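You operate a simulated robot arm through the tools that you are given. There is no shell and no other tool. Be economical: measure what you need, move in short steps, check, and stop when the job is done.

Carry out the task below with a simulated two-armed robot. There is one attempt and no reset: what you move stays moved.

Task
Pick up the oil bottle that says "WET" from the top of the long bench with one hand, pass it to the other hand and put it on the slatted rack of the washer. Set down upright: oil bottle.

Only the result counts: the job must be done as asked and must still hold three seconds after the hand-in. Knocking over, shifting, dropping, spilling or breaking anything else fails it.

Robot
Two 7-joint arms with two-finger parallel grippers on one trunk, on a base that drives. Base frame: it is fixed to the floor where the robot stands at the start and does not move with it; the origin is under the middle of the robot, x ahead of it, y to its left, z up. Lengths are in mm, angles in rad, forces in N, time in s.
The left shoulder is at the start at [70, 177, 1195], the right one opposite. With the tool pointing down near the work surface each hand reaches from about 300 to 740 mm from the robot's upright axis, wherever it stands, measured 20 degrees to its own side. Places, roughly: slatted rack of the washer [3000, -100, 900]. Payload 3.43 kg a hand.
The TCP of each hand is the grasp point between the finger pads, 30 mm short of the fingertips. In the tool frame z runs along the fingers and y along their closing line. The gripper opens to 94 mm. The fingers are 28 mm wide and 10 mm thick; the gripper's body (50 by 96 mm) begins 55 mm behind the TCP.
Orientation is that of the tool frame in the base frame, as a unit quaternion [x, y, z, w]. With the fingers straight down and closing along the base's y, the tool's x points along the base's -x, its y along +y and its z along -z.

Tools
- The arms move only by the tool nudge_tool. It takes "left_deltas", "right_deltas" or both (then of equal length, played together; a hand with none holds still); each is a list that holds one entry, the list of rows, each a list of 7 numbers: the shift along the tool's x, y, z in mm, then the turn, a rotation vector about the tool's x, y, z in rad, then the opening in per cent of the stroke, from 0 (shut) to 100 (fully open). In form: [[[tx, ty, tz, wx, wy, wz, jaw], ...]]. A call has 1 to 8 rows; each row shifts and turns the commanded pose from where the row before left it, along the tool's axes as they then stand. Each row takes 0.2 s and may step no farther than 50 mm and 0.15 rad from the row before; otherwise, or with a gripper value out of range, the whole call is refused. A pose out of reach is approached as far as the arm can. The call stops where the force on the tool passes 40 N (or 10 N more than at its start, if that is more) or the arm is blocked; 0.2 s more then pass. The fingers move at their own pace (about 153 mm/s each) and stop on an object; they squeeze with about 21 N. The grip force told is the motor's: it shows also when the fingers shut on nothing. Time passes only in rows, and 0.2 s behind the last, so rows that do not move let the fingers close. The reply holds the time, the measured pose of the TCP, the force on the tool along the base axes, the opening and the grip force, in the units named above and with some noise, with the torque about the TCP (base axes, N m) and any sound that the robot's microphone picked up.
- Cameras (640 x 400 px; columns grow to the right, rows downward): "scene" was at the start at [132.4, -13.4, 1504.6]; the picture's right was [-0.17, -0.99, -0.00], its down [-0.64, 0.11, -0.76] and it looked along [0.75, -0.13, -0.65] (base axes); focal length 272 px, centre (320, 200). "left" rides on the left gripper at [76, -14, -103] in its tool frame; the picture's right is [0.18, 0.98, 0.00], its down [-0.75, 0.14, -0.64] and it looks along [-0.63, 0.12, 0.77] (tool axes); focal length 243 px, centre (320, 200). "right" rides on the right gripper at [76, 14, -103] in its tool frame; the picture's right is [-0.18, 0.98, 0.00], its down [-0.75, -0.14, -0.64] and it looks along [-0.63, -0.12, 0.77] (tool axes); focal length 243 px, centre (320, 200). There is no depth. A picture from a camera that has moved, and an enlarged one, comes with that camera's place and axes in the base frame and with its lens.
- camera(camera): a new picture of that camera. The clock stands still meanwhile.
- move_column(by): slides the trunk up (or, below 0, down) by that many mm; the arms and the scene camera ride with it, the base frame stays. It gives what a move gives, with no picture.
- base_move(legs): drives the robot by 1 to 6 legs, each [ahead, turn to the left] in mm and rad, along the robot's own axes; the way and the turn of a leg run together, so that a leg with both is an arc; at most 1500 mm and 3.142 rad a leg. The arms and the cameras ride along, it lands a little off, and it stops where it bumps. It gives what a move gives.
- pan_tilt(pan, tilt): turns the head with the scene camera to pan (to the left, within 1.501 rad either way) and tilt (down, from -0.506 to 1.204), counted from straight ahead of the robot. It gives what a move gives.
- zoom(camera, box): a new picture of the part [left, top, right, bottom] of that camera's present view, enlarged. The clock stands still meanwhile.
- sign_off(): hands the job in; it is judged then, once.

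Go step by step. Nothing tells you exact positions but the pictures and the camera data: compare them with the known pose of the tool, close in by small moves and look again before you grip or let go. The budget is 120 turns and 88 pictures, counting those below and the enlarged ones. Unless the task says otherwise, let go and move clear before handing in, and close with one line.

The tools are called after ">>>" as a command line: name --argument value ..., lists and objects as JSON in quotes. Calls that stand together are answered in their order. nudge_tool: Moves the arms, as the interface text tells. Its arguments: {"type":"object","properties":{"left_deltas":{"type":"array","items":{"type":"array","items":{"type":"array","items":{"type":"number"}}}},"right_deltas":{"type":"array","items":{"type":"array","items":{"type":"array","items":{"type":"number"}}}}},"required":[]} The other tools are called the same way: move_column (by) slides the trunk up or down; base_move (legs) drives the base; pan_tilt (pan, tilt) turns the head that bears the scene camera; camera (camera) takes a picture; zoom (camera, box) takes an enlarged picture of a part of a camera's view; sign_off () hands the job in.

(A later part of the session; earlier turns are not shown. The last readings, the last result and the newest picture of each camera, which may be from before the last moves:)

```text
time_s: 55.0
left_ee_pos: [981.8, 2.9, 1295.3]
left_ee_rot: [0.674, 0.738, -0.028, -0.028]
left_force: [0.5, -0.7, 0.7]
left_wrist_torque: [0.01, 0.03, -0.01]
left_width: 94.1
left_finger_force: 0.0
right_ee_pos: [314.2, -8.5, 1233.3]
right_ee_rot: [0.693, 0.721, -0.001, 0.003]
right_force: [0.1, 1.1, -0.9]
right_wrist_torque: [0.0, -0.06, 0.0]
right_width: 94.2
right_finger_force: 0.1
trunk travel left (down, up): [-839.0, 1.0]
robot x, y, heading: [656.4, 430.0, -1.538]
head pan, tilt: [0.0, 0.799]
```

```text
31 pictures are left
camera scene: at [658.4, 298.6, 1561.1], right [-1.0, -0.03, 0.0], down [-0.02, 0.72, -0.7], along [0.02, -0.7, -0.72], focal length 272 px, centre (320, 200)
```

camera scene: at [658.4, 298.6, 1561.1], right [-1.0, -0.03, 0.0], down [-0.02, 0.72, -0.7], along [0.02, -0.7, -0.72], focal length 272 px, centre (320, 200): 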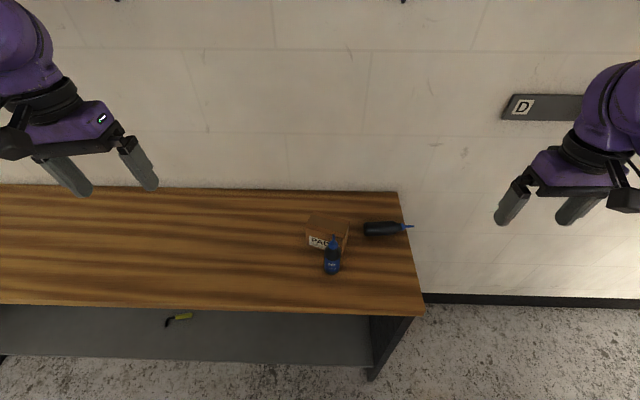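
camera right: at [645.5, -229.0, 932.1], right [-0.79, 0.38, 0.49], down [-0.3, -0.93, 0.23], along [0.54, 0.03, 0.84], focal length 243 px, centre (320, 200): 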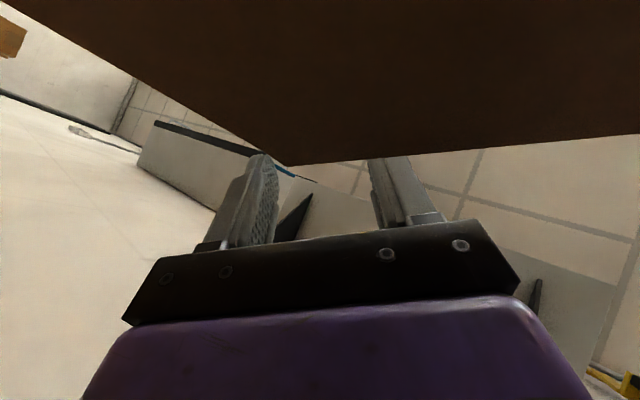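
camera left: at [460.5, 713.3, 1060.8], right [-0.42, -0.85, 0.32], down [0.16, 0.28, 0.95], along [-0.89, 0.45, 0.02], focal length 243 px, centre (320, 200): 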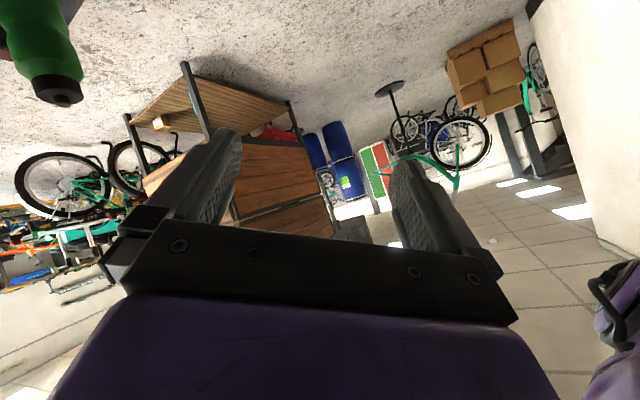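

>>> zoom --camera "scene" --box '[280, 195, 430, 290]'

```text
4.21 times, centred on (355, 242) of scene
camera zoom: at [658.4, 298.6, 1561.1], right [-1.0, -0.03, 0.0], down [-0.02, 0.72, -0.7], along [0.02, -0.7, -0.72], focal length 1144 px, centre (173, 21)
```

zoom: 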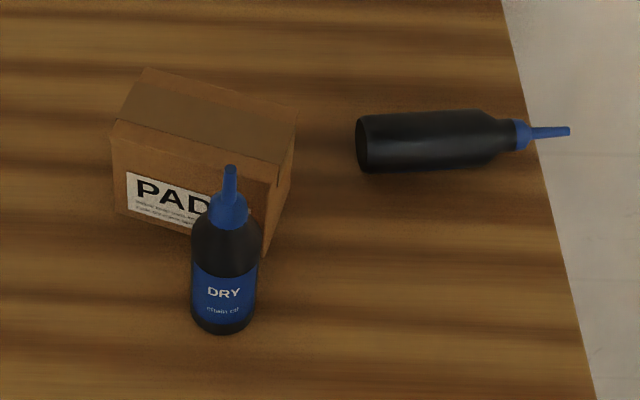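

The WET bottle lies from (540,-206) to its tip at (393,-222). The carton kept its orientation but slid by about (-144,+74); its centre is now near (649,-175) and was at ≈(793,-249). I'll first put the carton back with the left hand, turning the gripper to match its short side.

>>> nudge_tool --left_deltas '[[[0, 0, 0, -0.08, 0, 0, 100], [0, 0, 0, 0, 0, -0.14, 100], [0, 0, 0, 0, 0, -0.14, 100], [0, 0, 0, 0, 0, -0.14, 100], [0, 0, 0, 0, 0, -0.14, 100], [0, 0, 0, 0, 0, -0.14, 100], [0, 0, 0, 0, 0, -0.14, 100], [0, 0, 0, 0, 0, -0.14, 100]]]'

>>> nudge_tool --left_deltas '[[[29.6, -35, 10, 0, 0, -0.14, 100], [34, -30, 10, 0, 0, 0, 100], [29.6, -35, 10, 0, 0, 0, 100], [29.6, -35, 10, 0, 0, 0, 100], [29.6, -35, 10, 0, 0, 0, 100], [29.6, -35, 10, 0, 0, 0, 100], [29.6, -35, 10, 0, 0, 0, 100], [29.6, -35, 10, 0, 0, 0, 100]]]'

>>> camera --camera "left"

>>> camera --camera "scene"

```text
time_s: 56.8
left_ee_pos: [981.2, 1.5, 1296.2]
left_ee_rot: [0.245, 0.97, 0.003, -0.001]
left_force: [0.4, -0.4, 0.4]
left_wrist_torque: [-0.02, 0.05, 0.01]
left_width: 94.0
left_finger_force: 0.0
right_ee_pos: [314.6, -7.1, 1232.9]
right_ee_rot: [0.693, 0.721, -0.002, 0.003]
right_force: [-0.2, -0.2, -0.4]
right_wrist_torque: [0.02, 0.0, -0.01]
right_width: 94.3
right_finger_force: 0.0
trunk travel left (down, up): [-839.0, 1.0]
robot x, y, heading: [653.9, 431.8, -1.538]
head pan, tilt: [0.0, 0.799]
```

```text
time_s: 58.6
left_ee_pos: [660.2, -167.7, 1218.7]
left_ee_rot: [0.174, 0.985, 0.004, -0.006]
left_force: [-0.4, -1.1, -0.1]
left_wrist_torque: [0.01, 0.01, 0.03]
left_width: 93.7
left_finger_force: 0.2
right_ee_pos: [312.2, -9.6, 1231.6]
right_ee_rot: [0.693, 0.721, 0.001, 0.004]
right_force: [-0.2, 0.1, -1.4]
right_wrist_torque: [0.0, 0.0, -0.02]
right_width: 94.0
right_finger_force: 0.1
trunk travel left (down, up): [-839.0, 1.0]
robot x, y, heading: [655.8, 429.5, -1.537]
head pan, tilt: [0.0, 0.799]
```

```text
29 pictures are left
camera left: at [585.4, -157.2, 1321.7], right [0.16, 0.99, 0.0], down [0.76, -0.13, 0.63], along [0.63, -0.1, -0.77], focal length 243 px, centre (320, 200)
```

left: 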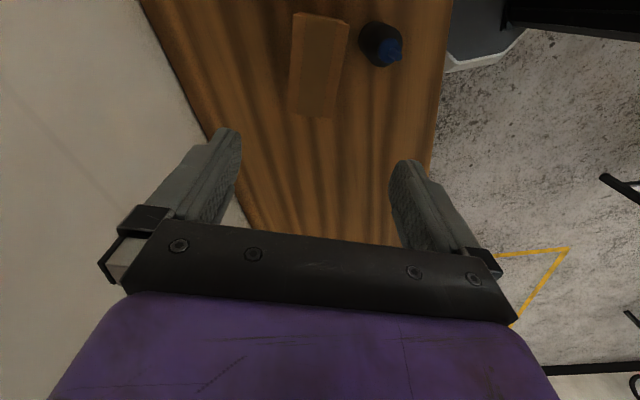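

```text
28 pictures are left
camera scene: at [656.4, 296.1, 1560.8], right [-1.0, -0.03, 0.0], down [-0.02, 0.72, -0.7], along [0.02, -0.7, -0.72], focal length 272 px, centre (320, 200)
```

scene: 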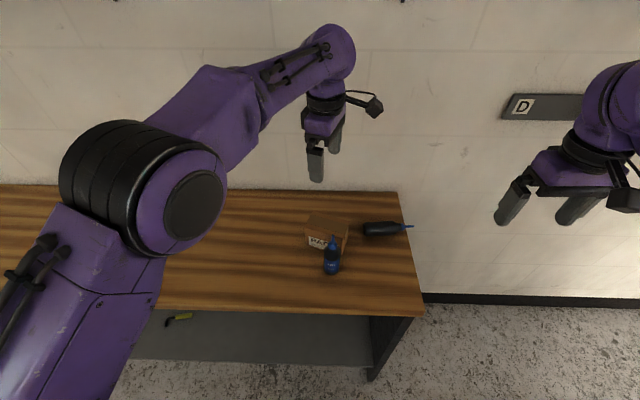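

The left camera confirms the carton's centre at ≈(654,-171) with the gripper aligned. I'll lower around it.

>>> nudge_tool --left_deltas '[[[-6, -5, 0, 0, 0, 0, 100], [0, 0, 40, 0, 0, 0, 100], [0, 0, 40, 0, 0, 0, 100], [0, 0, 40, 0, 0, 0, 100], [0, 0, 40, 0, 0, 0, 100]]]'

>>> camera --camera "left"

```text
time_s: 59.8
left_ee_pos: [661.0, -171.1, 1052.2]
left_ee_rot: [0.18, 0.984, 0.004, 0.003]
left_force: [0.0, -0.2, 0.0]
left_wrist_torque: [0.0, 0.01, 0.0]
left_width: 94.1
left_finger_force: 0.0
right_ee_pos: [313.7, -9.3, 1232.9]
right_ee_rot: [0.693, 0.721, 0.001, 0.002]
right_force: [0.3, -0.2, -0.5]
right_wrist_torque: [-0.01, -0.01, 0.0]
right_width: 93.9
right_finger_force: 0.1
trunk travel left (down, up): [-839.0, 1.0]
robot x, y, heading: [654.7, 429.0, -1.538]
head pan, tilt: [0.0, 0.799]
```

```text
27 pictures are left
camera left: at [583.0, -159.0, 1155.0], right [0.18, 0.98, 0.01], down [0.75, -0.14, 0.65], along [0.64, -0.11, -0.76], focal length 243 px, centre (320, 200)
```

left: 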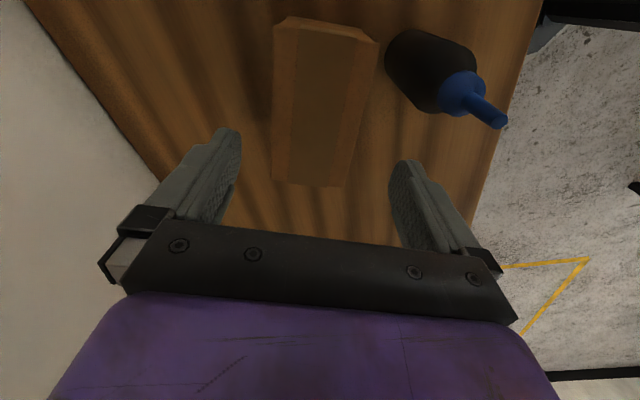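

Nearly centred; a small correction, then lower the last 100 mm and close.

>>> nudge_tool --left_deltas '[[[0, -5, 0, 0, 0, -0.06, 100], [0, 0, 30, 0, 0, 0, 100], [0, 0, 30, 0, 0, 0, 100], [0, 0, 25, 0, 0, 0, 100], [0, 0, 15, 0, 0, 0, 100], [0, 0, 0, 0, 0, 0, 100]]]'

>>> nudge_tool --left_deltas '[[[0, 0, 0, 0, 0, 0, 70], [0, 0, 0, 0, 0, 0, 60], [0, 0, 0, 0, 0, 0, 50], [0, 0, 0, 0, 0, 0, 40], [0, 0, 0, 0, 0, 0, 40]]]'

>>> camera --camera "scene"

```text
time_s: 61.2
left_ee_pos: [658.1, -174.4, 953.9]
left_ee_rot: [0.148, 0.989, 0.002, 0.0]
left_force: [0.5, 0.6, -0.6]
left_wrist_torque: [-0.02, -0.01, -0.04]
left_width: 93.9
left_finger_force: 0.0
right_ee_pos: [313.0, -7.3, 1233.2]
right_ee_rot: [0.693, 0.721, -0.001, 0.003]
right_force: [-0.8, 0.2, 0.6]
right_wrist_torque: [0.01, 0.0, 0.02]
right_width: 93.9
right_finger_force: 0.1
trunk travel left (down, up): [-839.0, 1.0]
robot x, y, heading: [652.1, 428.5, -1.541]
head pan, tilt: [0.0, 0.799]
```

```text
time_s: 62.4
left_ee_pos: [658.3, -175.0, 953.6]
left_ee_rot: [0.149, 0.989, 0.002, 0.0]
left_force: [-0.9, -0.5, 1.0]
left_wrist_torque: [-0.06, 0.01, -0.04]
left_width: 69.3
left_finger_force: 21.4
right_ee_pos: [312.8, -7.6, 1233.1]
right_ee_rot: [0.693, 0.721, -0.001, 0.004]
right_force: [-0.4, -0.5, 0.3]
right_wrist_torque: [-0.03, 0.03, 0.04]
right_width: 93.7
right_finger_force: 0.0
trunk travel left (down, up): [-839.0, 1.0]
robot x, y, heading: [655.5, 430.1, -1.537]
head pan, tilt: [0.0, 0.799]
```

```text
26 pictures are left
camera scene: at [657.7, 298.7, 1561.1], right [-1.0, -0.03, 0.0], down [-0.02, 0.72, -0.7], along [0.02, -0.7, -0.72], focal length 272 px, centre (320, 200)
```

scene: 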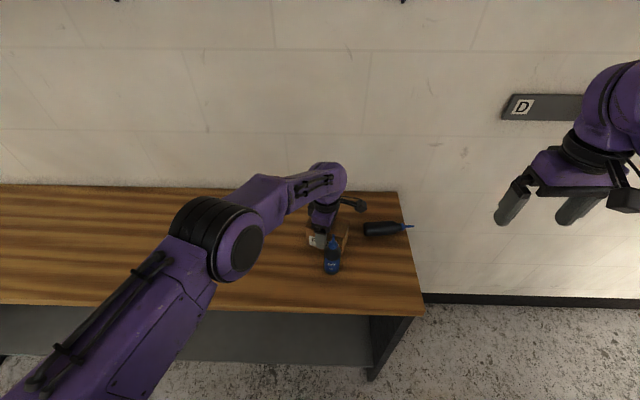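

The carton is gripped (69 mm). I'll lift it, carry it by (+139,-77) back to its original place and lower it.

>>> nudge_tool --left_deltas '[[[0, 0, -20, 0, 0, 0, 40], [0, 0, -20, 0, 0, 0, 40], [-39, -8.2, 0, 0, 0, 0, 40], [-39, -8.2, 0, 0, 0, 0, 40], [-39, -8.1, 0, 0, 0, 0, 40], [-38.6, -8.1, 0, 0, 0, 0, 40], [0, 0, 0, 0, 0, 0, 40], [0, 0, 0, 0, 0, 0, 40]]]'

>>> nudge_tool --left_deltas '[[[0, 0, 15, 0, 0, 0, 40], [0, 0, 12, 0, 0, 0, 40], [0, 0, 6, 0, 0, 0, 40], [0, 0, 4, 0, 0, 0, 40], [0, 0, 2, 0, 0, 0, 40], [0, 0, 1, 0, 0, 0, 40]]]'

>>> zoom --camera "scene" --box '[200, 180, 430, 320]'

```text
time_s: 64.2
left_ee_pos: [806.0, -247.6, 995.5]
left_ee_rot: [0.149, 0.989, 0.003, 0.0]
left_force: [-0.2, 0.8, 2.0]
left_wrist_torque: [-0.15, -0.13, 0.08]
left_width: 64.5
left_finger_force: 20.5
left hand out of reach, approached as far as the arm can: row 6
right_ee_pos: [314.4, -7.0, 1234.1]
right_ee_rot: [0.693, 0.721, -0.001, 0.003]
right_force: [-0.2, -0.1, -0.4]
right_wrist_torque: [0.02, 0.01, 0.0]
right_width: 94.1
right_finger_force: 0.1
trunk travel left (down, up): [-839.0, 1.0]
robot x, y, heading: [653.5, 424.5, -1.537]
head pan, tilt: [0.0, 0.799]
```

```text
time_s: 64.6
left_ee_pos: [804.9, -247.0, 990.1]
left_ee_rot: [0.148, 0.989, -0.006, 0.001]
left_force: [-2.2, 10.5, 22.3]
left_wrist_torque: [1.68, -0.06, 0.19]
left_width: 64.5
left_finger_force: 21.1
left hand out of reach, approached as far as the arm can: row 2
right_ee_pos: [311.9, -5.2, 1235.0]
right_ee_rot: [0.693, 0.721, -0.001, 0.004]
right_force: [-0.2, -0.7, -0.7]
right_wrist_torque: [0.01, 0.04, 0.02]
right_width: 94.1
right_finger_force: 0.0
trunk travel left (down, up): [-839.0, 1.0]
robot x, y, heading: [652.8, 428.0, -1.537]
head pan, tilt: [0.0, 0.799]
stopped in row 2 (left hand): the force on the tool passed its limit at 88 N (the readings are from after the stop); the commanded pose is now the measured one
```

```text
2.78 times, centred on (315, 250) of scene
camera zoom: at [657.3, 302.5, 1561.6], right [-1.0, -0.03, 0.0], down [-0.02, 0.71, -0.7], along [0.02, -0.7, -0.72], focal length 756 px, centre (334, 61)
```

zoom: 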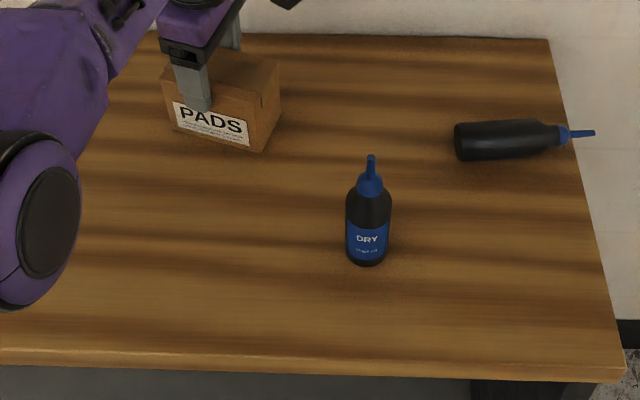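

The carton sits within about 5 mm of its original place: corners (754,-200) and (850,-233) against (749,-202) and (856,-234). I'll release and lift the left hand away.

>>> nudge_tool --left_deltas '[[[0, 0, 0, 0, 0, 0, 60], [0, 0, 0, 0, 0, 0, 80], [0, 0, 0, 0, 0, 0, 100], [0, 0, 0, 0, 0, 0, 100], [0, 0, -20, 0, 0, 0, 100], [0, 0, -40, 0, 0, 0, 100], [0, 0, -40, 0, 0, 0, 100], [0, 0, -40, 0, 0, 0, 100]]]'

>>> nudge_tool --left_deltas '[[[0, 0, -40, 0, 0, 0, 100], [0, 0, -40, 0, 0, 0, 100], [-40, 20, 0, 0, 0, 0, 100], [-40, 20, 0, 0, 0, 0, 100], [-20, 40, 0, 0, 0, 0, 100], [0, 45, 0, 0, 0, 0, 100], [0, 45, 0, 0, 0, 0, 100], [0, 45, 0, 0, 0, 0, 100]]]'

>>> zoom --camera "scene" --box '[200, 180, 430, 320]'

```text
time_s: 66.4
left_ee_pos: [804.2, -250.7, 1126.2]
left_ee_rot: [0.147, 0.989, -0.003, 0.001]
left_force: [-0.9, 1.0, 0.0]
left_wrist_torque: [-0.01, -0.02, 0.01]
left_width: 93.9
left_finger_force: 0.0
left hand out of reach, approached as far as the arm can: row 6
right_ee_pos: [314.6, -6.2, 1233.7]
right_ee_rot: [0.693, 0.721, 0.0, 0.004]
right_force: [-0.8, -0.3, -0.4]
right_wrist_torque: [-0.02, -0.01, 0.03]
right_width: 94.1
right_finger_force: 0.1
trunk travel left (down, up): [-839.0, 1.0]
robot x, y, heading: [654.3, 430.2, -1.533]
head pan, tilt: [0.0, 0.799]
```

```text
time_s: 68.2
left_ee_pos: [977.1, -62.3, 1200.5]
left_ee_rot: [0.148, 0.989, -0.005, 0.001]
left_force: [0.1, 0.9, -0.6]
left_wrist_torque: [-0.03, 0.04, -0.01]
left_width: 94.0
left_finger_force: 0.0
left hand out of reach, approached as far as the arm can: row 1, 2
right_ee_pos: [313.1, -6.2, 1235.9]
right_ee_rot: [0.693, 0.721, -0.001, 0.003]
right_force: [0.2, -0.6, 0.8]
right_wrist_torque: [-0.04, 0.01, -0.01]
right_width: 94.2
right_finger_force: 0.1
trunk travel left (down, up): [-839.0, 1.0]
robot x, y, heading: [653.1, 427.2, -1.543]
head pan, tilt: [0.0, 0.799]
```

```text
2.78 times, centred on (315, 250) of scene
camera zoom: at [658.2, 301.4, 1561.3], right [-1.0, -0.03, 0.0], down [-0.02, 0.72, -0.7], along [0.02, -0.7, -0.72], focal length 756 px, centre (334, 61)
```

zoom: 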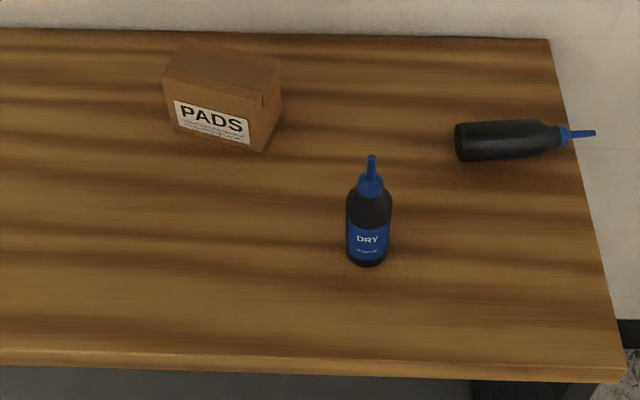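

The carton is back in place and all else stands. Next the right hand: turn it to grip the lying bottle across its body, with the bottle's top on the tool's -x side.

>>> nudge_tool --right_deltas '[[[0, 0, 0, 0, 0, 0.1366, 100], [0, 0, 0, 0, 0, 0.1366, 100], [0, 0, 0, 0, 0, 0.1366, 100], [0, 0, 0, 0, 0, 0.1366, 100], [0, 0, 0, 0, 0, 0.1366, 100], [0, 0, 0, 0, 0, 0.1366, 100], [0, 0, 0, 0, 0, 0.1366, 100], [0, 0, 0, 0, 0, 0.1366, 100]]]'

>>> nudge_tool --right_deltas '[[[0, 0, 0, 0, 0, 0.1366, 100], [0, 0, 0, 0, 0, 0.1366, 100], [0, 0, 0, 0, 0, 0.1366, 100], [0, 0, 0, 0, 0, 0, 100]]]'

>>> nudge_tool --right_deltas '[[[26.3, 31.9, 20, 0, 0, 0, 100], [26.3, 31.9, 20, 0, 0, 0, 100], [26.3, 31.9, 20, 0, 0, 0, 100], [26.3, 31.9, 20, 0, 0, 0, 100], [26.3, 31.9, 20, 0, 0, 0, 100], [26.3, 31.9, 20, 0, 0, 0, 100], [26.3, 31.9, 20, 0, 0, 0, 100], [0, 0, 0, 0, 0, 0, 100]]]'

>>> camera --camera "right"

>>> camera --camera "scene"

```text
time_s: 70.0
left_ee_pos: [976.0, -64.3, 1199.3]
left_ee_rot: [0.148, 0.989, -0.004, 0.001]
left_force: [-0.2, 0.4, -0.2]
left_wrist_torque: [-0.02, 0.01, 0.0]
left_width: 94.0
left_finger_force: 0.0
right_ee_pos: [314.5, -7.0, 1233.2]
right_ee_rot: [0.967, 0.255, 0.001, 0.004]
right_force: [0.5, -0.2, 0.1]
right_wrist_torque: [0.01, 0.01, 0.0]
right_width: 94.2
right_finger_force: 0.0
trunk travel left (down, up): [-839.0, 1.0]
robot x, y, heading: [657.0, 427.3, -1.542]
head pan, tilt: [0.0, 0.799]
```

```text
time_s: 71.0
left_ee_pos: [976.6, -65.5, 1198.9]
left_ee_rot: [0.147, 0.989, -0.004, 0.001]
left_force: [0.3, -0.4, 0.3]
left_wrist_torque: [0.01, 0.01, 0.03]
left_width: 94.1
left_finger_force: 0.0
right_ee_pos: [313.3, -8.1, 1233.4]
right_ee_rot: [0.999, 0.053, 0.002, 0.002]
right_force: [0.2, 0.2, 0.1]
right_wrist_torque: [-0.01, -0.01, 0.01]
right_width: 94.1
right_finger_force: 0.1
trunk travel left (down, up): [-839.0, 1.0]
robot x, y, heading: [657.4, 431.0, -1.539]
head pan, tilt: [0.0, 0.799]
```

```text
time_s: 72.8
left_ee_pos: [976.6, -65.1, 1200.3]
left_ee_rot: [0.148, 0.989, -0.005, 0.001]
left_force: [-0.8, 0.1, -0.3]
left_wrist_torque: [0.02, 0.02, 0.01]
left_width: 94.1
left_finger_force: 0.1
right_ee_pos: [522.2, -211.4, 1093.8]
right_ee_rot: [0.999, 0.054, 0.002, 0.003]
right_force: [0.1, 0.7, -0.2]
right_wrist_torque: [-0.03, -0.02, 0.02]
right_width: 93.9
right_finger_force: 0.1
trunk travel left (down, up): [-839.0, 1.0]
robot x, y, heading: [655.1, 425.7, -1.539]
head pan, tilt: [0.0, 0.799]
```

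```text
23 pictures are left
camera right: at [598.5, -218.0, 1197.9], right [-0.08, -1.0, 0.01], down [-0.77, 0.06, 0.64], along [-0.64, 0.05, -0.77], focal length 243 px, centre (320, 200)
```

right: 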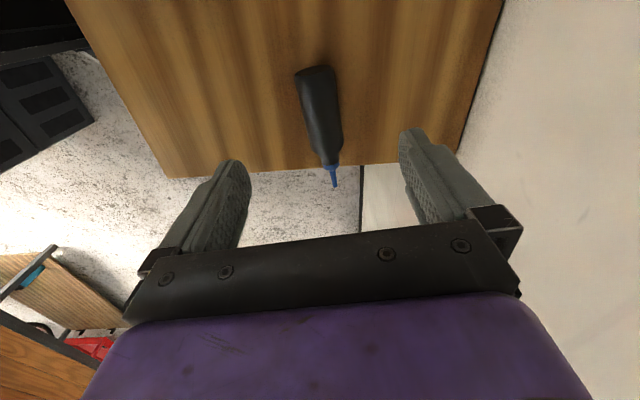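

```text
22 pictures are left
camera scene: at [658.0, 299.4, 1561.1], right [-1.0, -0.03, 0.0], down [-0.02, 0.72, -0.7], along [0.02, -0.7, -0.72], focal length 272 px, centre (320, 200)
```

scene: 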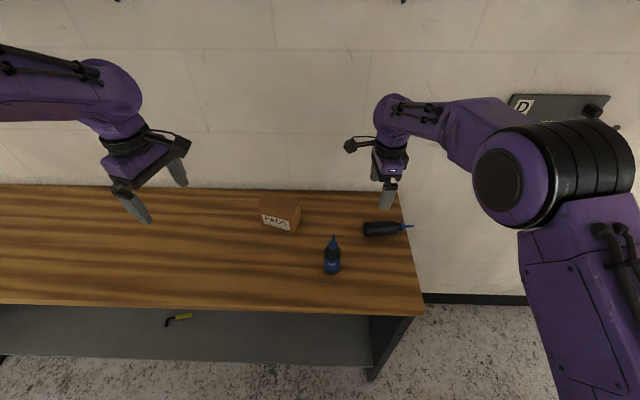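

Both cameras agree on the bottle: bottom (537,-209), tip (393,-223). The TCP is right over the low grip point, so I'll descend to z≈936 and close.

>>> nudge_tool --right_deltas '[[[3, 0, 35, 0, 0, 0, 100], [0, 0, 35, 0, 0, 0, 100], [0, 0, 35, 0, 0, 0, 100], [0, 0, 25, 0, 0, 0, 100], [0, 0, 18, 0, 0, 0, 100], [0, 0, 8, 0, 0, 0, 100], [0, 0, 0, 0, 0, 0, 100]]]'

>>> nudge_tool --right_deltas '[[[0, 0, 0, 0, 0, 0, 60], [0, 0, 0, 0, 0, 0, 40], [0, 0, 0, 0, 0, 0, 25], [0, 0, 0, 0, 0, 0, 15], [0, 0, 0, 0, 0, 0, 15]]]'

>>> nudge_tool --right_deltas '[[[0, 0, -20, 0, 0, 0, 10], [0, 0, -30, 0, 0, 0, 10], [0, 0, -40, 0, 0, 0, 10], [0, 0, -40, 0, 0, 0, 10], [0, 0, -40, 0, 0, 0, 10], [0, 0, 0, 0, 0, 0, 10]]]'

>>> camera --camera "right"

```text
time_s: 74.4
left_ee_pos: [976.4, -64.5, 1198.7]
left_ee_rot: [0.148, 0.989, -0.005, 0.002]
left_force: [0.4, 0.1, 0.0]
left_wrist_torque: [-0.01, 0.03, -0.01]
left_width: 93.8
left_finger_force: 0.0
right_ee_pos: [525.4, -211.4, 938.9]
right_ee_rot: [0.999, 0.054, 0.002, 0.002]
right_force: [0.3, -0.2, 0.7]
right_wrist_torque: [0.01, 0.02, 0.02]
right_width: 94.1
right_finger_force: 0.0
trunk travel left (down, up): [-839.0, 1.0]
robot x, y, heading: [655.5, 425.9, -1.54]
head pan, tilt: [0.0, 0.799]
```

```text
time_s: 75.6
left_ee_pos: [976.8, -64.6, 1199.6]
left_ee_rot: [0.148, 0.989, -0.003, 0.001]
left_force: [0.1, 0.1, 0.8]
left_wrist_torque: [0.03, 0.0, -0.03]
left_width: 94.1
left_finger_force: 0.0
right_ee_pos: [524.7, -211.9, 938.7]
right_ee_rot: [0.999, 0.053, 0.001, 0.002]
right_force: [-0.4, -0.1, 0.8]
right_wrist_torque: [-0.02, -0.05, 0.02]
right_width: 40.8
right_finger_force: 20.9
trunk travel left (down, up): [-839.0, 1.0]
robot x, y, heading: [652.8, 425.2, -1.536]
head pan, tilt: [0.0, 0.799]
```

```text
time_s: 77.0
left_ee_pos: [978.2, -64.9, 1199.3]
left_ee_rot: [0.148, 0.989, -0.003, 0.002]
left_force: [0.1, -0.4, 0.8]
left_wrist_torque: [0.0, -0.01, -0.01]
left_width: 93.9
left_finger_force: 0.1
right_ee_pos: [526.3, -213.0, 1106.8]
right_ee_rot: [0.999, 0.054, 0.002, 0.002]
right_force: [0.4, -0.1, -2.0]
right_wrist_torque: [0.03, -0.05, -0.03]
right_width: 41.2
right_finger_force: 20.5
trunk travel left (down, up): [-839.0, 1.0]
robot x, y, heading: [653.8, 426.1, -1.533]
head pan, tilt: [0.0, 0.799]
```

```text
21 pictures are left
camera right: at [603.1, -218.8, 1211.0], right [-0.08, -1.0, 0.0], down [-0.77, 0.06, 0.64], along [-0.64, 0.05, -0.77], focal length 243 px, centre (320, 200)
```

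right: 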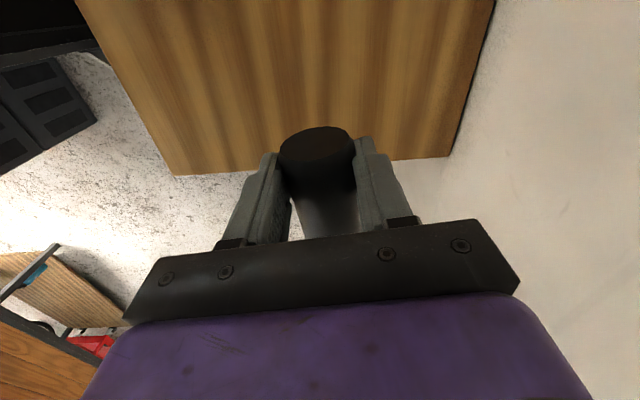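

The bottle is held securely (41 mm). I'll draw the right hand back and up, while turning the left hand toward its handover orientation.

>>> nudge_tool --right_deltas '[[[-21.4, -26.3, -18.6, 0, 0, 0, 10], [-21.4, -26.3, -18.6, 0, 0, 0, 10], [-21.4, -26.3, -18.6, 0, 0, 0, 10], [-21.4, -26.3, -18.6, 0, 0, 0, 10], [-21.4, -26.3, -18.6, 0, 0, 0, 10], [0, 0, 0, 0, 0, -0.1366, 10], [0, 0, 0, 0, 0, -0.1366, 10], [0, 0, 0, 0, 0, -0.1366, 10]]]' --left_deltas '[[[0, 0, 0, 0, 0, 0.142, 100], [0, 0, 0, 0, 0, 0.142, 100], [0, 0, 0, 0, 0, 0.142, 100], [0, 0, 0, 0, 0, 0.142, 100], [0, 0, 0, 0, 0, 0.142, 100], [0, 0, 0, 0, 0, 0.142, 100], [0, 0, 0, 0, 0, 0.142, 100], [0, 0, 0, 0, 0, 0.142, 100]]]'

>>> nudge_tool --right_deltas '[[[0, 0, 0, 0, 0, -0.1366, 10], [0, 0, 0, 0, 0, -0.1366, 10], [0, 0, 0, 0, 0, -0.1366, 10], [0, 0, 0, 0, 0, -0.1366, 10], [0, 0, 0, 0, 0, -0.1366, 10], [0, 0, 0, 0, 0, -0.1366, 10], [0, 0, 0, 0, 0, -0.1366, 10], [0, 0, 0, 0, 0, -0.1366, 10]]]' --left_deltas '[[[0, 0, 0, 0, 0, 0.142, 100], [0, 0, 0, 0, 0, 0.142, 100], [0, 0, 0, 0, 0, 0.142, 100], [0, 0, 0, 0, 0, 0.142, 100], [0, 0, 0, 0, 0, 0.142, 100], [0, 0, 0, 0, 0, 0.142, 100], [0, 0, 0, 0, 0, 0.142, 100], [0, 0, 0, 0, 0, 0.142, 100]]]'

>>> nudge_tool --right_deltas '[[[0, 0, 0, 0, -0.142, 0, 10], [0, 0, 0, 0, -0.142, 0, 10], [0, 0, 0, 0, -0.142, 0, 10], [0, 0, 0, 0, -0.142, 0, 10], [0, 0, 0, 0, -0.142, 0, 10], [0, 0, 0, 0, -0.142, 0, 10]]]' --left_deltas '[[[0, 0, 0, 0, 0, 0.142, 100], [0, 0, 0, 0, 0, 0.142, 100], [0, 0, 0, 0, 0, 0.142, 100], [0, 0, 0, 0, 0, 0.142, 100], [0, 0, 0, 0, 0, 0, 100], [0, 0, 0, 0, 0, 0, 100]]]'

>>> camera --camera "scene"

```text
time_s: 78.8
left_ee_pos: [974.6, -63.6, 1202.4]
left_ee_rot: [0.658, 0.753, -0.003, 0.003]
left_force: [0.2, 0.5, 0.6]
left_wrist_torque: [-0.02, -0.04, -0.03]
left_width: 94.0
left_finger_force: 0.0
right_ee_pos: [403.7, -90.4, 1201.7]
right_ee_rot: [0.967, 0.256, 0.002, 0.003]
right_force: [0.6, -0.6, -1.2]
right_wrist_torque: [-0.01, -0.05, -0.02]
right_width: 40.9
right_finger_force: 21.1
trunk travel left (down, up): [-839.0, 1.0]
robot x, y, heading: [652.9, 426.7, -1.54]
head pan, tilt: [0.0, 0.799]
```

```text
time_s: 80.6
left_ee_pos: [976.4, -65.1, 1201.8]
left_ee_rot: [0.96, 0.28, -0.001, 0.004]
left_force: [0.7, 0.5, -0.8]
left_wrist_torque: [-0.04, -0.05, -0.01]
left_width: 94.0
left_finger_force: 0.0
right_ee_pos: [403.9, -90.7, 1201.7]
right_ee_rot: [0.692, 0.722, -0.001, 0.003]
right_force: [-0.3, -0.7, -0.9]
right_wrist_torque: [0.03, 0.03, 0.0]
right_width: 40.7
right_finger_force: 20.5
trunk travel left (down, up): [-839.0, 1.0]
robot x, y, heading: [655.5, 431.1, -1.54]
head pan, tilt: [0.0, 0.799]
```

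```text
time_s: 82.0
left_ee_pos: [974.7, -65.4, 1201.9]
left_ee_rot: [1.0, 0.001, 0.0, 0.005]
left_force: [0.4, 0.3, 0.2]
left_wrist_torque: [0.01, -0.02, -0.03]
left_width: 94.0
left_finger_force: 0.0
right_ee_pos: [401.7, -92.5, 1201.1]
right_ee_rot: [0.683, 0.711, -0.114, 0.122]
right_force: [-0.6, 0.4, -0.7]
right_wrist_torque: [0.03, 0.01, -0.02]
right_width: 40.9
right_finger_force: 21.1
right hand out of reach, approached as far as the arm can: row 3, 4, 5, 6
trunk travel left (down, up): [-839.0, 1.0]
robot x, y, heading: [656.2, 430.5, -1.533]
head pan, tilt: [0.0, 0.799]
```

```text
20 pictures are left
camera scene: at [657.8, 298.2, 1561.0], right [-1.0, -0.03, 0.0], down [-0.02, 0.72, -0.7], along [0.02, -0.7, -0.72], focal length 272 px, centre (320, 200)
```

scene: 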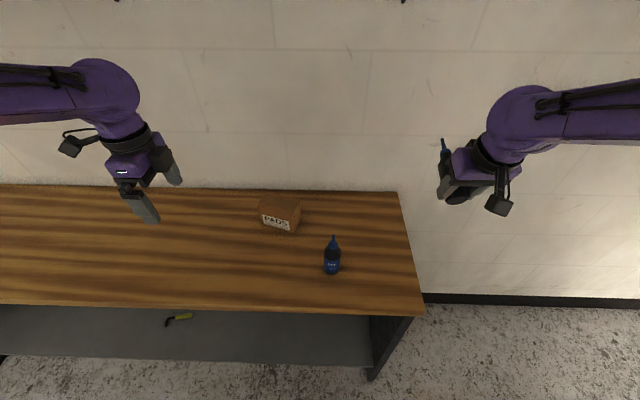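

The right hand could not pitch further because it is too close to the body. I'll extend it forward (over the bench, high) and continue pitching the bottle upright.

>>> nudge_tool --right_deltas '[[[-29.7, 0, 33.8, 0, 0, 0, 10], [-29.7, 0, 33.8, 0, 0, 0, 10], [-29.7, 0, 33.8, 0, 0, 0, 10], [-29.7, 0, 33.8, 0, 0, 0, 10], [0, 0, 0, 0, -0.14, 0, 10], [0, 0, 0, 0, -0.14, 0, 10], [0, 0, 0, 0, -0.14, 0, 10], [0, 0, 0, 0, 0, 0, 10]]]'

>>> camera --camera "scene"

```text
time_s: 83.8
left_ee_pos: [975.3, -64.5, 1202.3]
left_ee_rot: [1.0, 0.001, -0.001, 0.004]
left_force: [0.0, -0.4, -0.3]
left_wrist_torque: [-0.02, -0.06, 0.0]
left_width: 94.0
left_finger_force: 0.0
right_ee_pos: [409.3, -247.7, 1113.4]
right_ee_rot: [0.644, 0.67, -0.255, 0.268]
right_force: [-0.3, 0.1, -1.1]
right_wrist_torque: [0.03, -0.01, 0.0]
right_width: 41.0
right_finger_force: 20.8
trunk travel left (down, up): [-839.0, 1.0]
robot x, y, heading: [653.8, 427.2, -1.537]
head pan, tilt: [0.0, 0.799]
```

```text
19 pictures are left
camera scene: at [658.1, 298.5, 1561.0], right [-1.0, -0.03, 0.0], down [-0.02, 0.72, -0.7], along [0.02, -0.7, -0.72], focal length 272 px, centre (320, 200)
```

scene: 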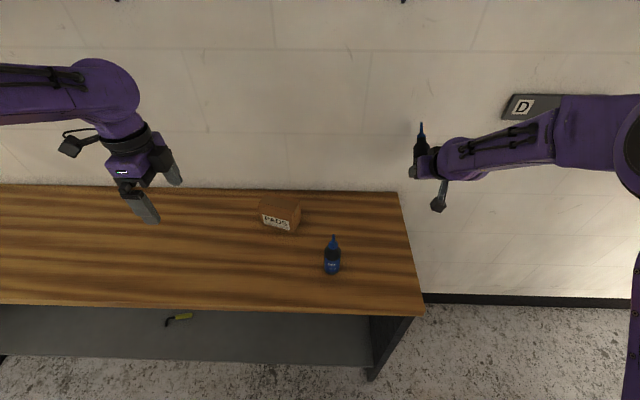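

That works; pitch is 0.75 rad now. Continuing to upright.

>>> nudge_tool --right_deltas '[[[-8, 0, -6, 0, -0.136, 0, 10], [-8, 0, -6, 0, -0.136, 0, 10], [-10, 0, -4, 0, -0.136, 0, 10], [-10, 0, -3, 0, -0.136, 0, 10], [-10, 0, -2, 0, -0.136, 0, 10], [-10, 0, 0, 0, -0.136, 0, 10], [0, 0, 0, 0, 0, 0, 10]]]' --left_deltas '[[[0, 0, 0, 0, -0.137, 0, 100], [0, 0, 0, 0, -0.137, 0, 100], [0, 0, 0, 0, -0.137, 0, 100], [0, 0, 0, 0, -0.137, 0, 100], [0, 0, 0, 0, -0.137, 0, 100], [0, 0, 0, 0, -0.137, 0, 100], [0, 0, 0, 0, -0.137, 0, 100]]]'

>>> camera --camera "scene"

```text
time_s: 85.4
left_ee_pos: [976.0, -64.8, 1200.7]
left_ee_rot: [0.887, -0.001, -0.462, 0.005]
left_force: [0.5, -1.2, 0.1]
left_wrist_torque: [0.0, 0.03, -0.02]
left_width: 93.9
left_finger_force: 0.1
right_ee_pos: [410.9, -253.4, 1173.8]
right_ee_rot: [0.49, 0.509, -0.49, 0.511]
right_force: [0.3, -0.4, -1.2]
right_wrist_torque: [0.01, 0.0, 0.02]
right_width: 41.2
right_finger_force: 21.7
trunk travel left (down, up): [-839.0, 1.0]
robot x, y, heading: [651.8, 428.1, -1.537]
head pan, tilt: [0.0, 0.799]
```

```text
18 pictures are left
camera scene: at [659.6, 298.0, 1561.0], right [-1.0, -0.03, 0.0], down [-0.02, 0.72, -0.7], along [0.02, -0.7, -0.72], focal length 272 px, centre (320, 200)
```

scene: 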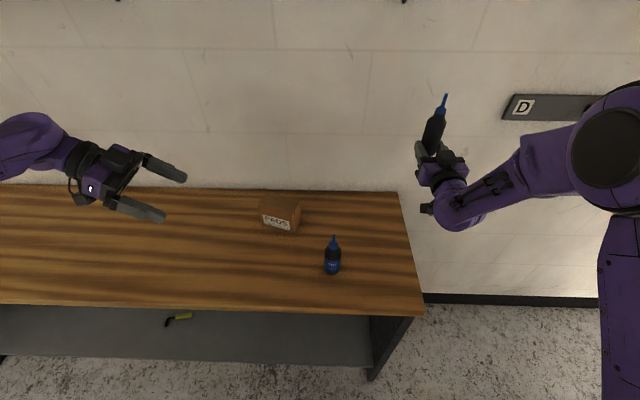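

The right hand holds the bottle upright at (411,-253). I'll bring it to the middle and move the left hand to a pre-handover point.

>>> nudge_tool --right_deltas '[[[0, 40, 0, 0, 0, 0, 10], [0, 40, 0, 0, 0, 0, 10], [0, 40, 0, 0, 0, 0, 10], [0, 40, 0, 0, 0, 0, 10], [0, 40, 0, 0, 0, 0, 10], [0, 0, 0, 0, 0, 0, 10], [0, 0, 0, 0, 0, 0, 10], [0, 0, 0, 0, 0, 0, 10]]]' --left_deltas '[[[-28.1, 23.4, 22.4, 0, 0, 0, 100], [-28.1, 23.4, 22.4, 0, 0, 0, 100], [-28.1, 23.4, 22.4, 0, 0, 0, 100], [-28.1, 23.4, 22.4, 0, 0, 0, 100], [-28.1, 23.4, 22.4, 0, 0, 0, 100], [-28.1, 23.4, 22.4, 0, 0, 0, 100], [-28.1, 23.4, 22.4, 0, 0, 0, 100], [-28.1, 23.4, 22.4, 0, 0, 0, 100]]]'

>>> pan_tilt --pan 0 --tilt 0.5

>>> camera --camera "scene"

>>> camera --camera "left"

```text
time_s: 87.2
left_ee_pos: [696.5, -249.0, 1280.5]
left_ee_rot: [0.888, 0.0, -0.46, 0.002]
left_force: [-0.7, 0.7, -0.2]
left_wrist_torque: [0.0, -0.03, -0.01]
left_width: 94.0
left_finger_force: 0.0
left hand out of reach, approached as far as the arm can: row 8
right_ee_pos: [603.0, -248.4, 1172.0]
right_ee_rot: [0.496, 0.505, -0.489, 0.51]
right_force: [-0.5, -0.2, -1.2]
right_wrist_torque: [0.05, -0.01, 0.0]
right_width: 40.9
right_finger_force: 20.7
trunk travel left (down, up): [-839.0, 1.0]
robot x, y, heading: [657.7, 430.6, -1.537]
head pan, tilt: [0.0, 0.799]
```

```text
time_s: 88.0
left_ee_pos: [700.1, -246.7, 1281.1]
left_ee_rot: [0.887, 0.0, -0.462, 0.004]
left_force: [0.4, 0.4, -0.6]
left_wrist_torque: [-0.02, 0.01, 0.0]
left_width: 93.9
left_finger_force: 0.0
right_ee_pos: [607.1, -247.3, 1174.3]
right_ee_rot: [0.495, 0.504, -0.489, 0.511]
right_force: [-0.7, 0.1, -1.1]
right_wrist_torque: [0.03, 0.01, 0.02]
right_width: 40.8
right_finger_force: 21.0
trunk travel left (down, up): [-839.0, 1.0]
robot x, y, heading: [653.1, 430.8, -1.539]
head pan, tilt: [0.0, 0.499]
```

```text
17 pictures are left
camera scene: at [659.0, 288.4, 1587.0], right [-1.0, -0.03, 0.0], down [-0.02, 0.48, -0.88], along [0.03, -0.88, -0.48], focal length 272 px, centre (320, 200)
```

scene: 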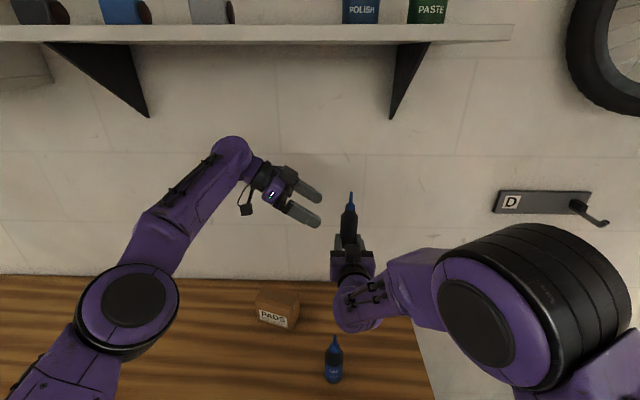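

```text
16 pictures are left
camera left: at [828.1, -232.5, 1278.8], right [0.11, -0.98, -0.14], down [0.09, -0.13, 0.99], along [-0.99, -0.12, 0.08], focal length 243 px, centre (320, 200)
```

left: 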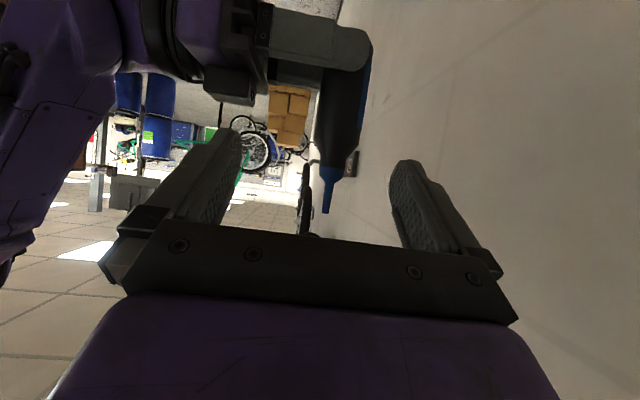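

The bottle's axis is at about (607,-267), base z≈1158 (it sits 20 mm deeper than the right TCP). I'll align the left hand and slide in to grip at base+70, above the right fingers.

>>> nudge_tool --left_deltas '[[[-10, 19, 0, 0, 0, 0, 100], [0, 0, 30, 0, 0, 0, 100], [0, 0, 30, 0, 0, 0, 100], [0, 0, 25, 0, 0, 0, 100], [0, 0, 12, 0, 0, 0, 100], [0, 0, 0, 0, 0, 0, 100]]]'

>>> camera --camera "left"

>>> zoom --camera "scene" --box '[220, 130, 420, 300]'

```text
time_s: 89.4
left_ee_pos: [622.0, -243.6, 1226.4]
left_ee_rot: [0.887, 0.001, -0.462, 0.006]
left_force: [7.4, -1.5, 7.9]
left_wrist_torque: [0.43, -0.08, -0.38]
left_width: 93.3
left_finger_force: 0.2
left hand out of reach, approached as far as the arm can: row 1, 5
right_ee_pos: [605.9, -246.6, 1174.3]
right_ee_rot: [0.496, 0.505, -0.489, 0.51]
right_force: [-8.6, 0.6, -8.9]
right_wrist_torque: [-0.49, -0.23, 0.47]
right_width: 41.0
right_finger_force: 20.8
trunk travel left (down, up): [-839.0, 1.0]
robot x, y, heading: [653.4, 427.0, -1.54]
head pan, tilt: [0.0, 0.499]
```

```text
15 pictures are left
camera left: at [749.8, -230.9, 1224.0], right [0.11, -0.98, -0.14], down [0.09, -0.13, 0.99], along [-0.99, -0.12, 0.08], focal length 243 px, centre (320, 200)
```

left: 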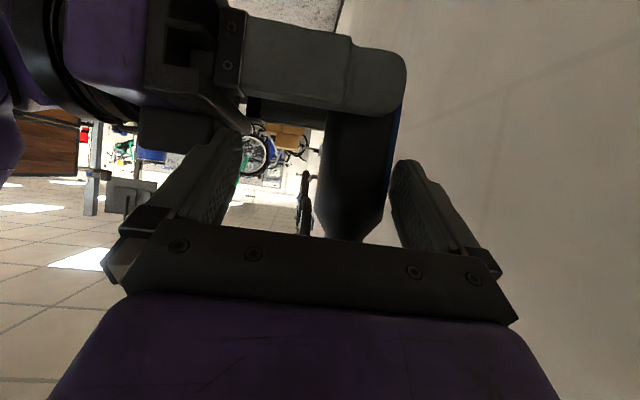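

```text
2.35 times, centred on (320, 215) of scene
camera zoom: at [658.0, 287.7, 1587.0], right [-1.0, -0.03, 0.0], down [-0.02, 0.48, -0.88], along [0.03, -0.88, -0.48], focal length 639 px, centre (320, 165)
```

zoom: 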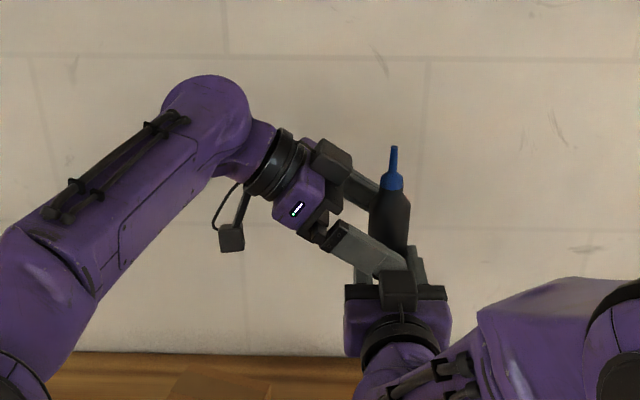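

The left hand can't reach further forward, so I'll pull the right hand with the bottle back 24 mm to centre it between the left fingers, then advance the left a little.

>>> nudge_tool --right_deltas '[[[0, 0, -8, 0, 0, 0, 10], [0, 0, -8, 0, 0, 0, 10], [0, 0, -8, 0, 0, 0, 10], [0, 0, 0, 0, 0, 0, 10], [0, 0, 0, 0, 0, 0, 10], [0, 0, 0, 0, 0, 0, 10]]]' --left_deltas '[[[0, 0, 0, 0, 0, 0, 100], [0, 0, 0, 0, 0, 0, 100], [0, 0, 0, 0, 0, 0, 100], [-4, 0, 5, 0, 0, 0, 100], [-4, 0, 5, 0, 0, 0, 100], [0, 0, 0, 0, 0, 0, 100]]]'

>>> camera --camera "left"

```text
time_s: 90.8
left_ee_pos: [611.4, -241.4, 1225.7]
left_ee_rot: [0.887, 0.0, -0.461, 0.005]
left_force: [-0.1, 0.5, -0.8]
left_wrist_torque: [0.04, -0.01, -0.04]
left_width: 94.1
left_finger_force: 0.1
right_ee_pos: [594.3, -226.0, 1163.3]
right_ee_rot: [0.509, 0.502, -0.487, 0.502]
right_force: [0.3, 0.6, -0.8]
right_wrist_torque: [0.01, 0.01, -0.01]
right_width: 40.9
right_finger_force: 21.6
trunk travel left (down, up): [-839.0, 1.0]
robot x, y, heading: [656.0, 427.5, -1.544]
head pan, tilt: [0.0, 0.499]
```

```text
13 pictures are left
camera left: at [738.6, -228.5, 1223.3], right [0.11, -0.98, -0.14], down [0.09, -0.13, 0.99], along [-0.99, -0.12, 0.08], focal length 243 px, centre (320, 200)
```

left: 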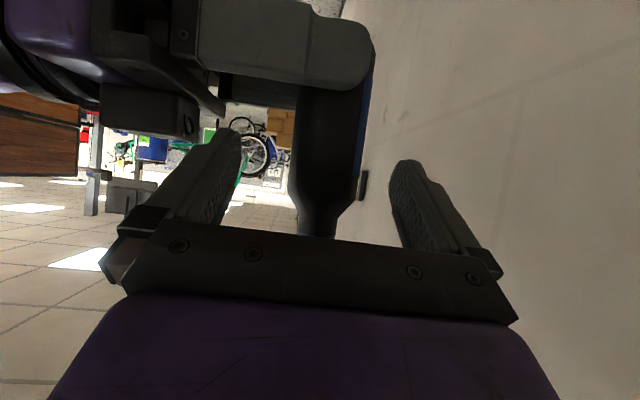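

The bottle is centred between the left fingers. I'll advance 18 mm and close the left hand.

>>> nudge_tool --left_deltas '[[[-1, 2, 9, 0, 0, 0, 100], [-1, 1, 9, 0, 0, 0, 100], [0, 0, 0, 0, 0, 0, 60], [0, 0, 0, 0, 0, 0, 40], [0, 0, 0, 0, 0, 0, 20], [0, 0, 0, 0, 0, 0, 10], [0, 0, 0, 0, 0, 0, 10]]]'

```text
time_s: 92.4
left_ee_pos: [599.5, -239.9, 1216.2]
left_ee_rot: [0.887, 0.0, -0.462, 0.005]
left_force: [7.3, -3.1, 16.8]
left_wrist_torque: [-0.08, 0.06, 0.06]
left_width: 45.6
left_finger_force: 21.5
left hand out of reach, approached as far as the arm can: row 1, 2
right_ee_pos: [597.1, -225.4, 1169.8]
right_ee_rot: [0.509, 0.499, -0.485, 0.507]
right_force: [-7.6, 4.1, -17.9]
right_wrist_torque: [0.15, -0.38, -0.14]
right_width: 40.8
right_finger_force: 20.9
trunk travel left (down, up): [-839.0, 1.0]
robot x, y, heading: [655.1, 427.2, -1.537]
head pan, tilt: [0.0, 0.499]
```

The left hand holds the bottle. I'll open the right hand and drop it down and away.

>>> nudge_tool --right_deltas '[[[0, 0, 0, 0, 0, 0, 60], [0, 0, 0, 0, 0, 0, 100], [0, 0, 0, 0, 0, 0, 100], [15, 0, 0, 0, 0, 0, 100], [20, 0, 0, 0, 0, 0, 100], [20, 0, 0, 0, 0, 0, 100], [0, -30, 0, 0, 0, 0, 100], [0, -40, 0, 0, 0, 0, 100]]]'

>>> nudge_tool --right_deltas '[[[0, -40, 0, 0, 0, 0, 100], [0, -40, 0, 0, 0, 0, 100], [0, -40, 0, 0, 0, 0, 100], [0, -40, 0, 0, 0, 0, 100], [0, 0, 0, 0, 0, 0, 100]]]' --left_deltas '[[[0, 0, -20, 0, 0, 0, 10], [0, 0, -30, 0, 0, 0, 10], [0, 0, -30, 0, 0, 0, 10], [0, 0, -30, 0, 0, 0, 10], [0, 0, 0, 0, 0, 0, 10]]]'

>>> camera --camera "scene"

```text
time_s: 94.2
left_ee_pos: [596.9, -240.3, 1214.6]
left_ee_rot: [0.888, 0.0, -0.46, 0.005]
left_force: [0.4, 0.1, 1.0]
left_wrist_torque: [0.01, -0.01, 0.0]
left_width: 45.4
left_finger_force: 21.2
right_ee_pos: [537.1, -225.8, 1115.8]
right_ee_rot: [0.49, 0.51, -0.489, 0.511]
right_force: [-1.1, -0.5, 0.5]
right_wrist_torque: [0.03, -0.02, 0.06]
right_width: 94.0
right_finger_force: 0.0
trunk travel left (down, up): [-839.0, 1.0]
robot x, y, heading: [659.3, 428.2, -1.532]
head pan, tilt: [0.0, 0.499]
```

```text
time_s: 95.4
left_ee_pos: [688.0, -239.7, 1279.2]
left_ee_rot: [0.888, 0.0, -0.461, 0.004]
left_force: [-1.3, 0.3, -0.8]
left_wrist_torque: [0.01, 0.03, -0.01]
left_width: 45.1
left_finger_force: 21.6
right_ee_pos: [379.5, -233.1, 1116.4]
right_ee_rot: [0.491, 0.508, -0.489, 0.511]
right_force: [0.6, 0.7, -0.1]
right_wrist_torque: [0.01, 0.03, -0.02]
right_width: 94.2
right_finger_force: 0.1
trunk travel left (down, up): [-839.0, 1.0]
robot x, y, heading: [656.1, 428.9, -1.534]
head pan, tilt: [0.0, 0.499]
```

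```text
12 pictures are left
camera scene: at [658.3, 287.7, 1586.9], right [-1.0, -0.03, 0.0], down [-0.02, 0.48, -0.88], along [0.03, -0.88, -0.48], focal length 272 px, centre (320, 200)
```

scene: 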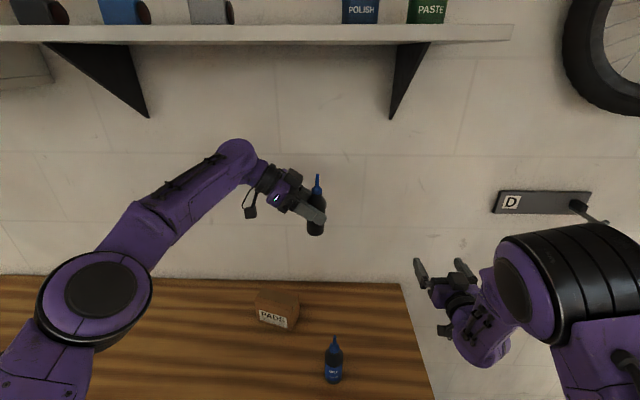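

Handover done: the left hand holds the bottle upright and nothing else moved. I'll tuck both hands in before driving to the washer.

>>> nudge_tool --right_deltas '[[[0, 0, -5, 0, 0.14, 0, 100], [0, 0, -10, 0, 0.14, 0, 100], [0, 0, -12, 0, 0.14, 0, 100], [4, 0, -12, 0, 0.14, 0, 100], [8, 0, -12, 0, 0.14, 0, 100], [10, 0, -10, 0, 0.14, 0, 100], [12, 0, -10, 0, 0.14, 0, 100], [14, 0, -10, 0, 0.14, 0, 100]]]' --left_deltas '[[[5, -16, -7, 0, 0, 0, 10], [5, -16, -7, 0, 0, 0, 10], [5, -16, -7, 0, 0, 0, 10], [5, -16, -7, 0, 0, 0, 10], [5, -16, -7, 0, 0, 0, 10], [5, -16, -7, 0, 0, 0, 10], [5, -16, -7, 0, 0, 0, 10], [5, -16, -7, 0, 0, 0, 10]]]'

>>> base_move --legs '[[0, 1.0], [0, 0.6], [1150, 0], [1100, 0]]'

>>> pan_tilt --pan -0.5 --tilt 0.75

>>> camera --camera "scene"

```text
time_s: 97.2
left_ee_pos: [757.7, -107.8, 1277.8]
left_ee_rot: [0.887, 0.0, -0.461, 0.005]
left_force: [-0.2, 0.0, -0.8]
left_wrist_torque: [0.04, 0.02, 0.02]
left_width: 45.2
left_finger_force: 21.0
right_ee_pos: [375.1, -131.5, 1123.6]
right_ee_rot: [0.676, 0.702, -0.154, 0.163]
right_force: [-0.3, -0.3, 0.2]
right_wrist_torque: [-0.02, -0.02, -0.06]
right_width: 94.1
right_finger_force: 0.1
trunk travel left (down, up): [-839.0, 1.0]
robot x, y, heading: [657.2, 427.2, -1.535]
head pan, tilt: [0.0, 0.499]
```

```text
time_s: 112.5
left_ee_pos: [3446.7, 583.2, 1276.2]
left_ee_rot: [0.632, 0.623, -0.324, 0.327]
left_force: [-0.2, -0.6, -1.2]
left_wrist_torque: [0.01, 0.03, 0.03]
left_width: 45.3
left_finger_force: 21.4
right_ee_pos: [3465.0, 200.8, 1122.1]
right_ee_rot: [-0.013, 0.974, 0.005, 0.224]
right_force: [-0.2, 0.3, 0.1]
right_wrist_torque: [0.04, 0.01, -0.03]
right_width: 94.0
right_finger_force: 0.0
trunk travel left (down, up): [-839.0, 1.0]
robot x, y, heading: [2909.1, 488.5, 0.021]
head pan, tilt: [0.0, 0.499]
```

```text
time_s: 113.4
left_ee_pos: [3448.9, 582.5, 1276.5]
left_ee_rot: [0.632, 0.622, -0.326, 0.327]
left_force: [-0.1, 0.6, -1.2]
left_wrist_torque: [0.0, -0.01, 0.01]
left_width: 45.0
left_finger_force: 21.0
right_ee_pos: [3465.5, 201.4, 1122.9]
right_ee_rot: [-0.012, 0.975, 0.004, 0.224]
right_force: [-0.3, -1.0, -0.2]
right_wrist_torque: [0.02, 0.0, 0.0]
right_width: 94.1
right_finger_force: 0.0
trunk travel left (down, up): [-839.0, 1.0]
robot x, y, heading: [2906.9, 491.3, 0.017]
head pan, tilt: [-0.499, 0.75]
```

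```text
11 pictures are left
camera scene: at [3031.8, 453.8, 1565.1], right [-0.46, -0.89, 0.0], down [-0.6, 0.31, -0.73], along [0.65, -0.34, -0.68], focal length 272 px, centre (320, 200)
```

scene: 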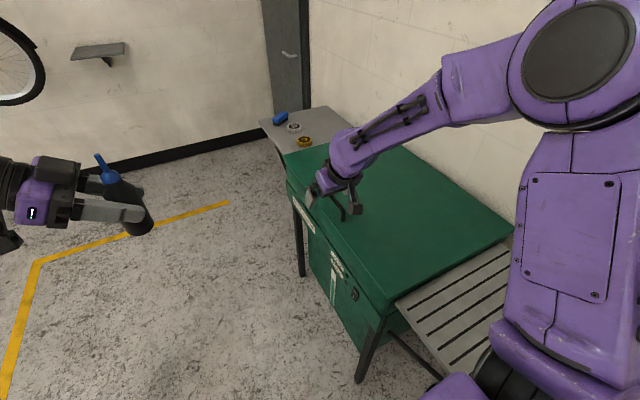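

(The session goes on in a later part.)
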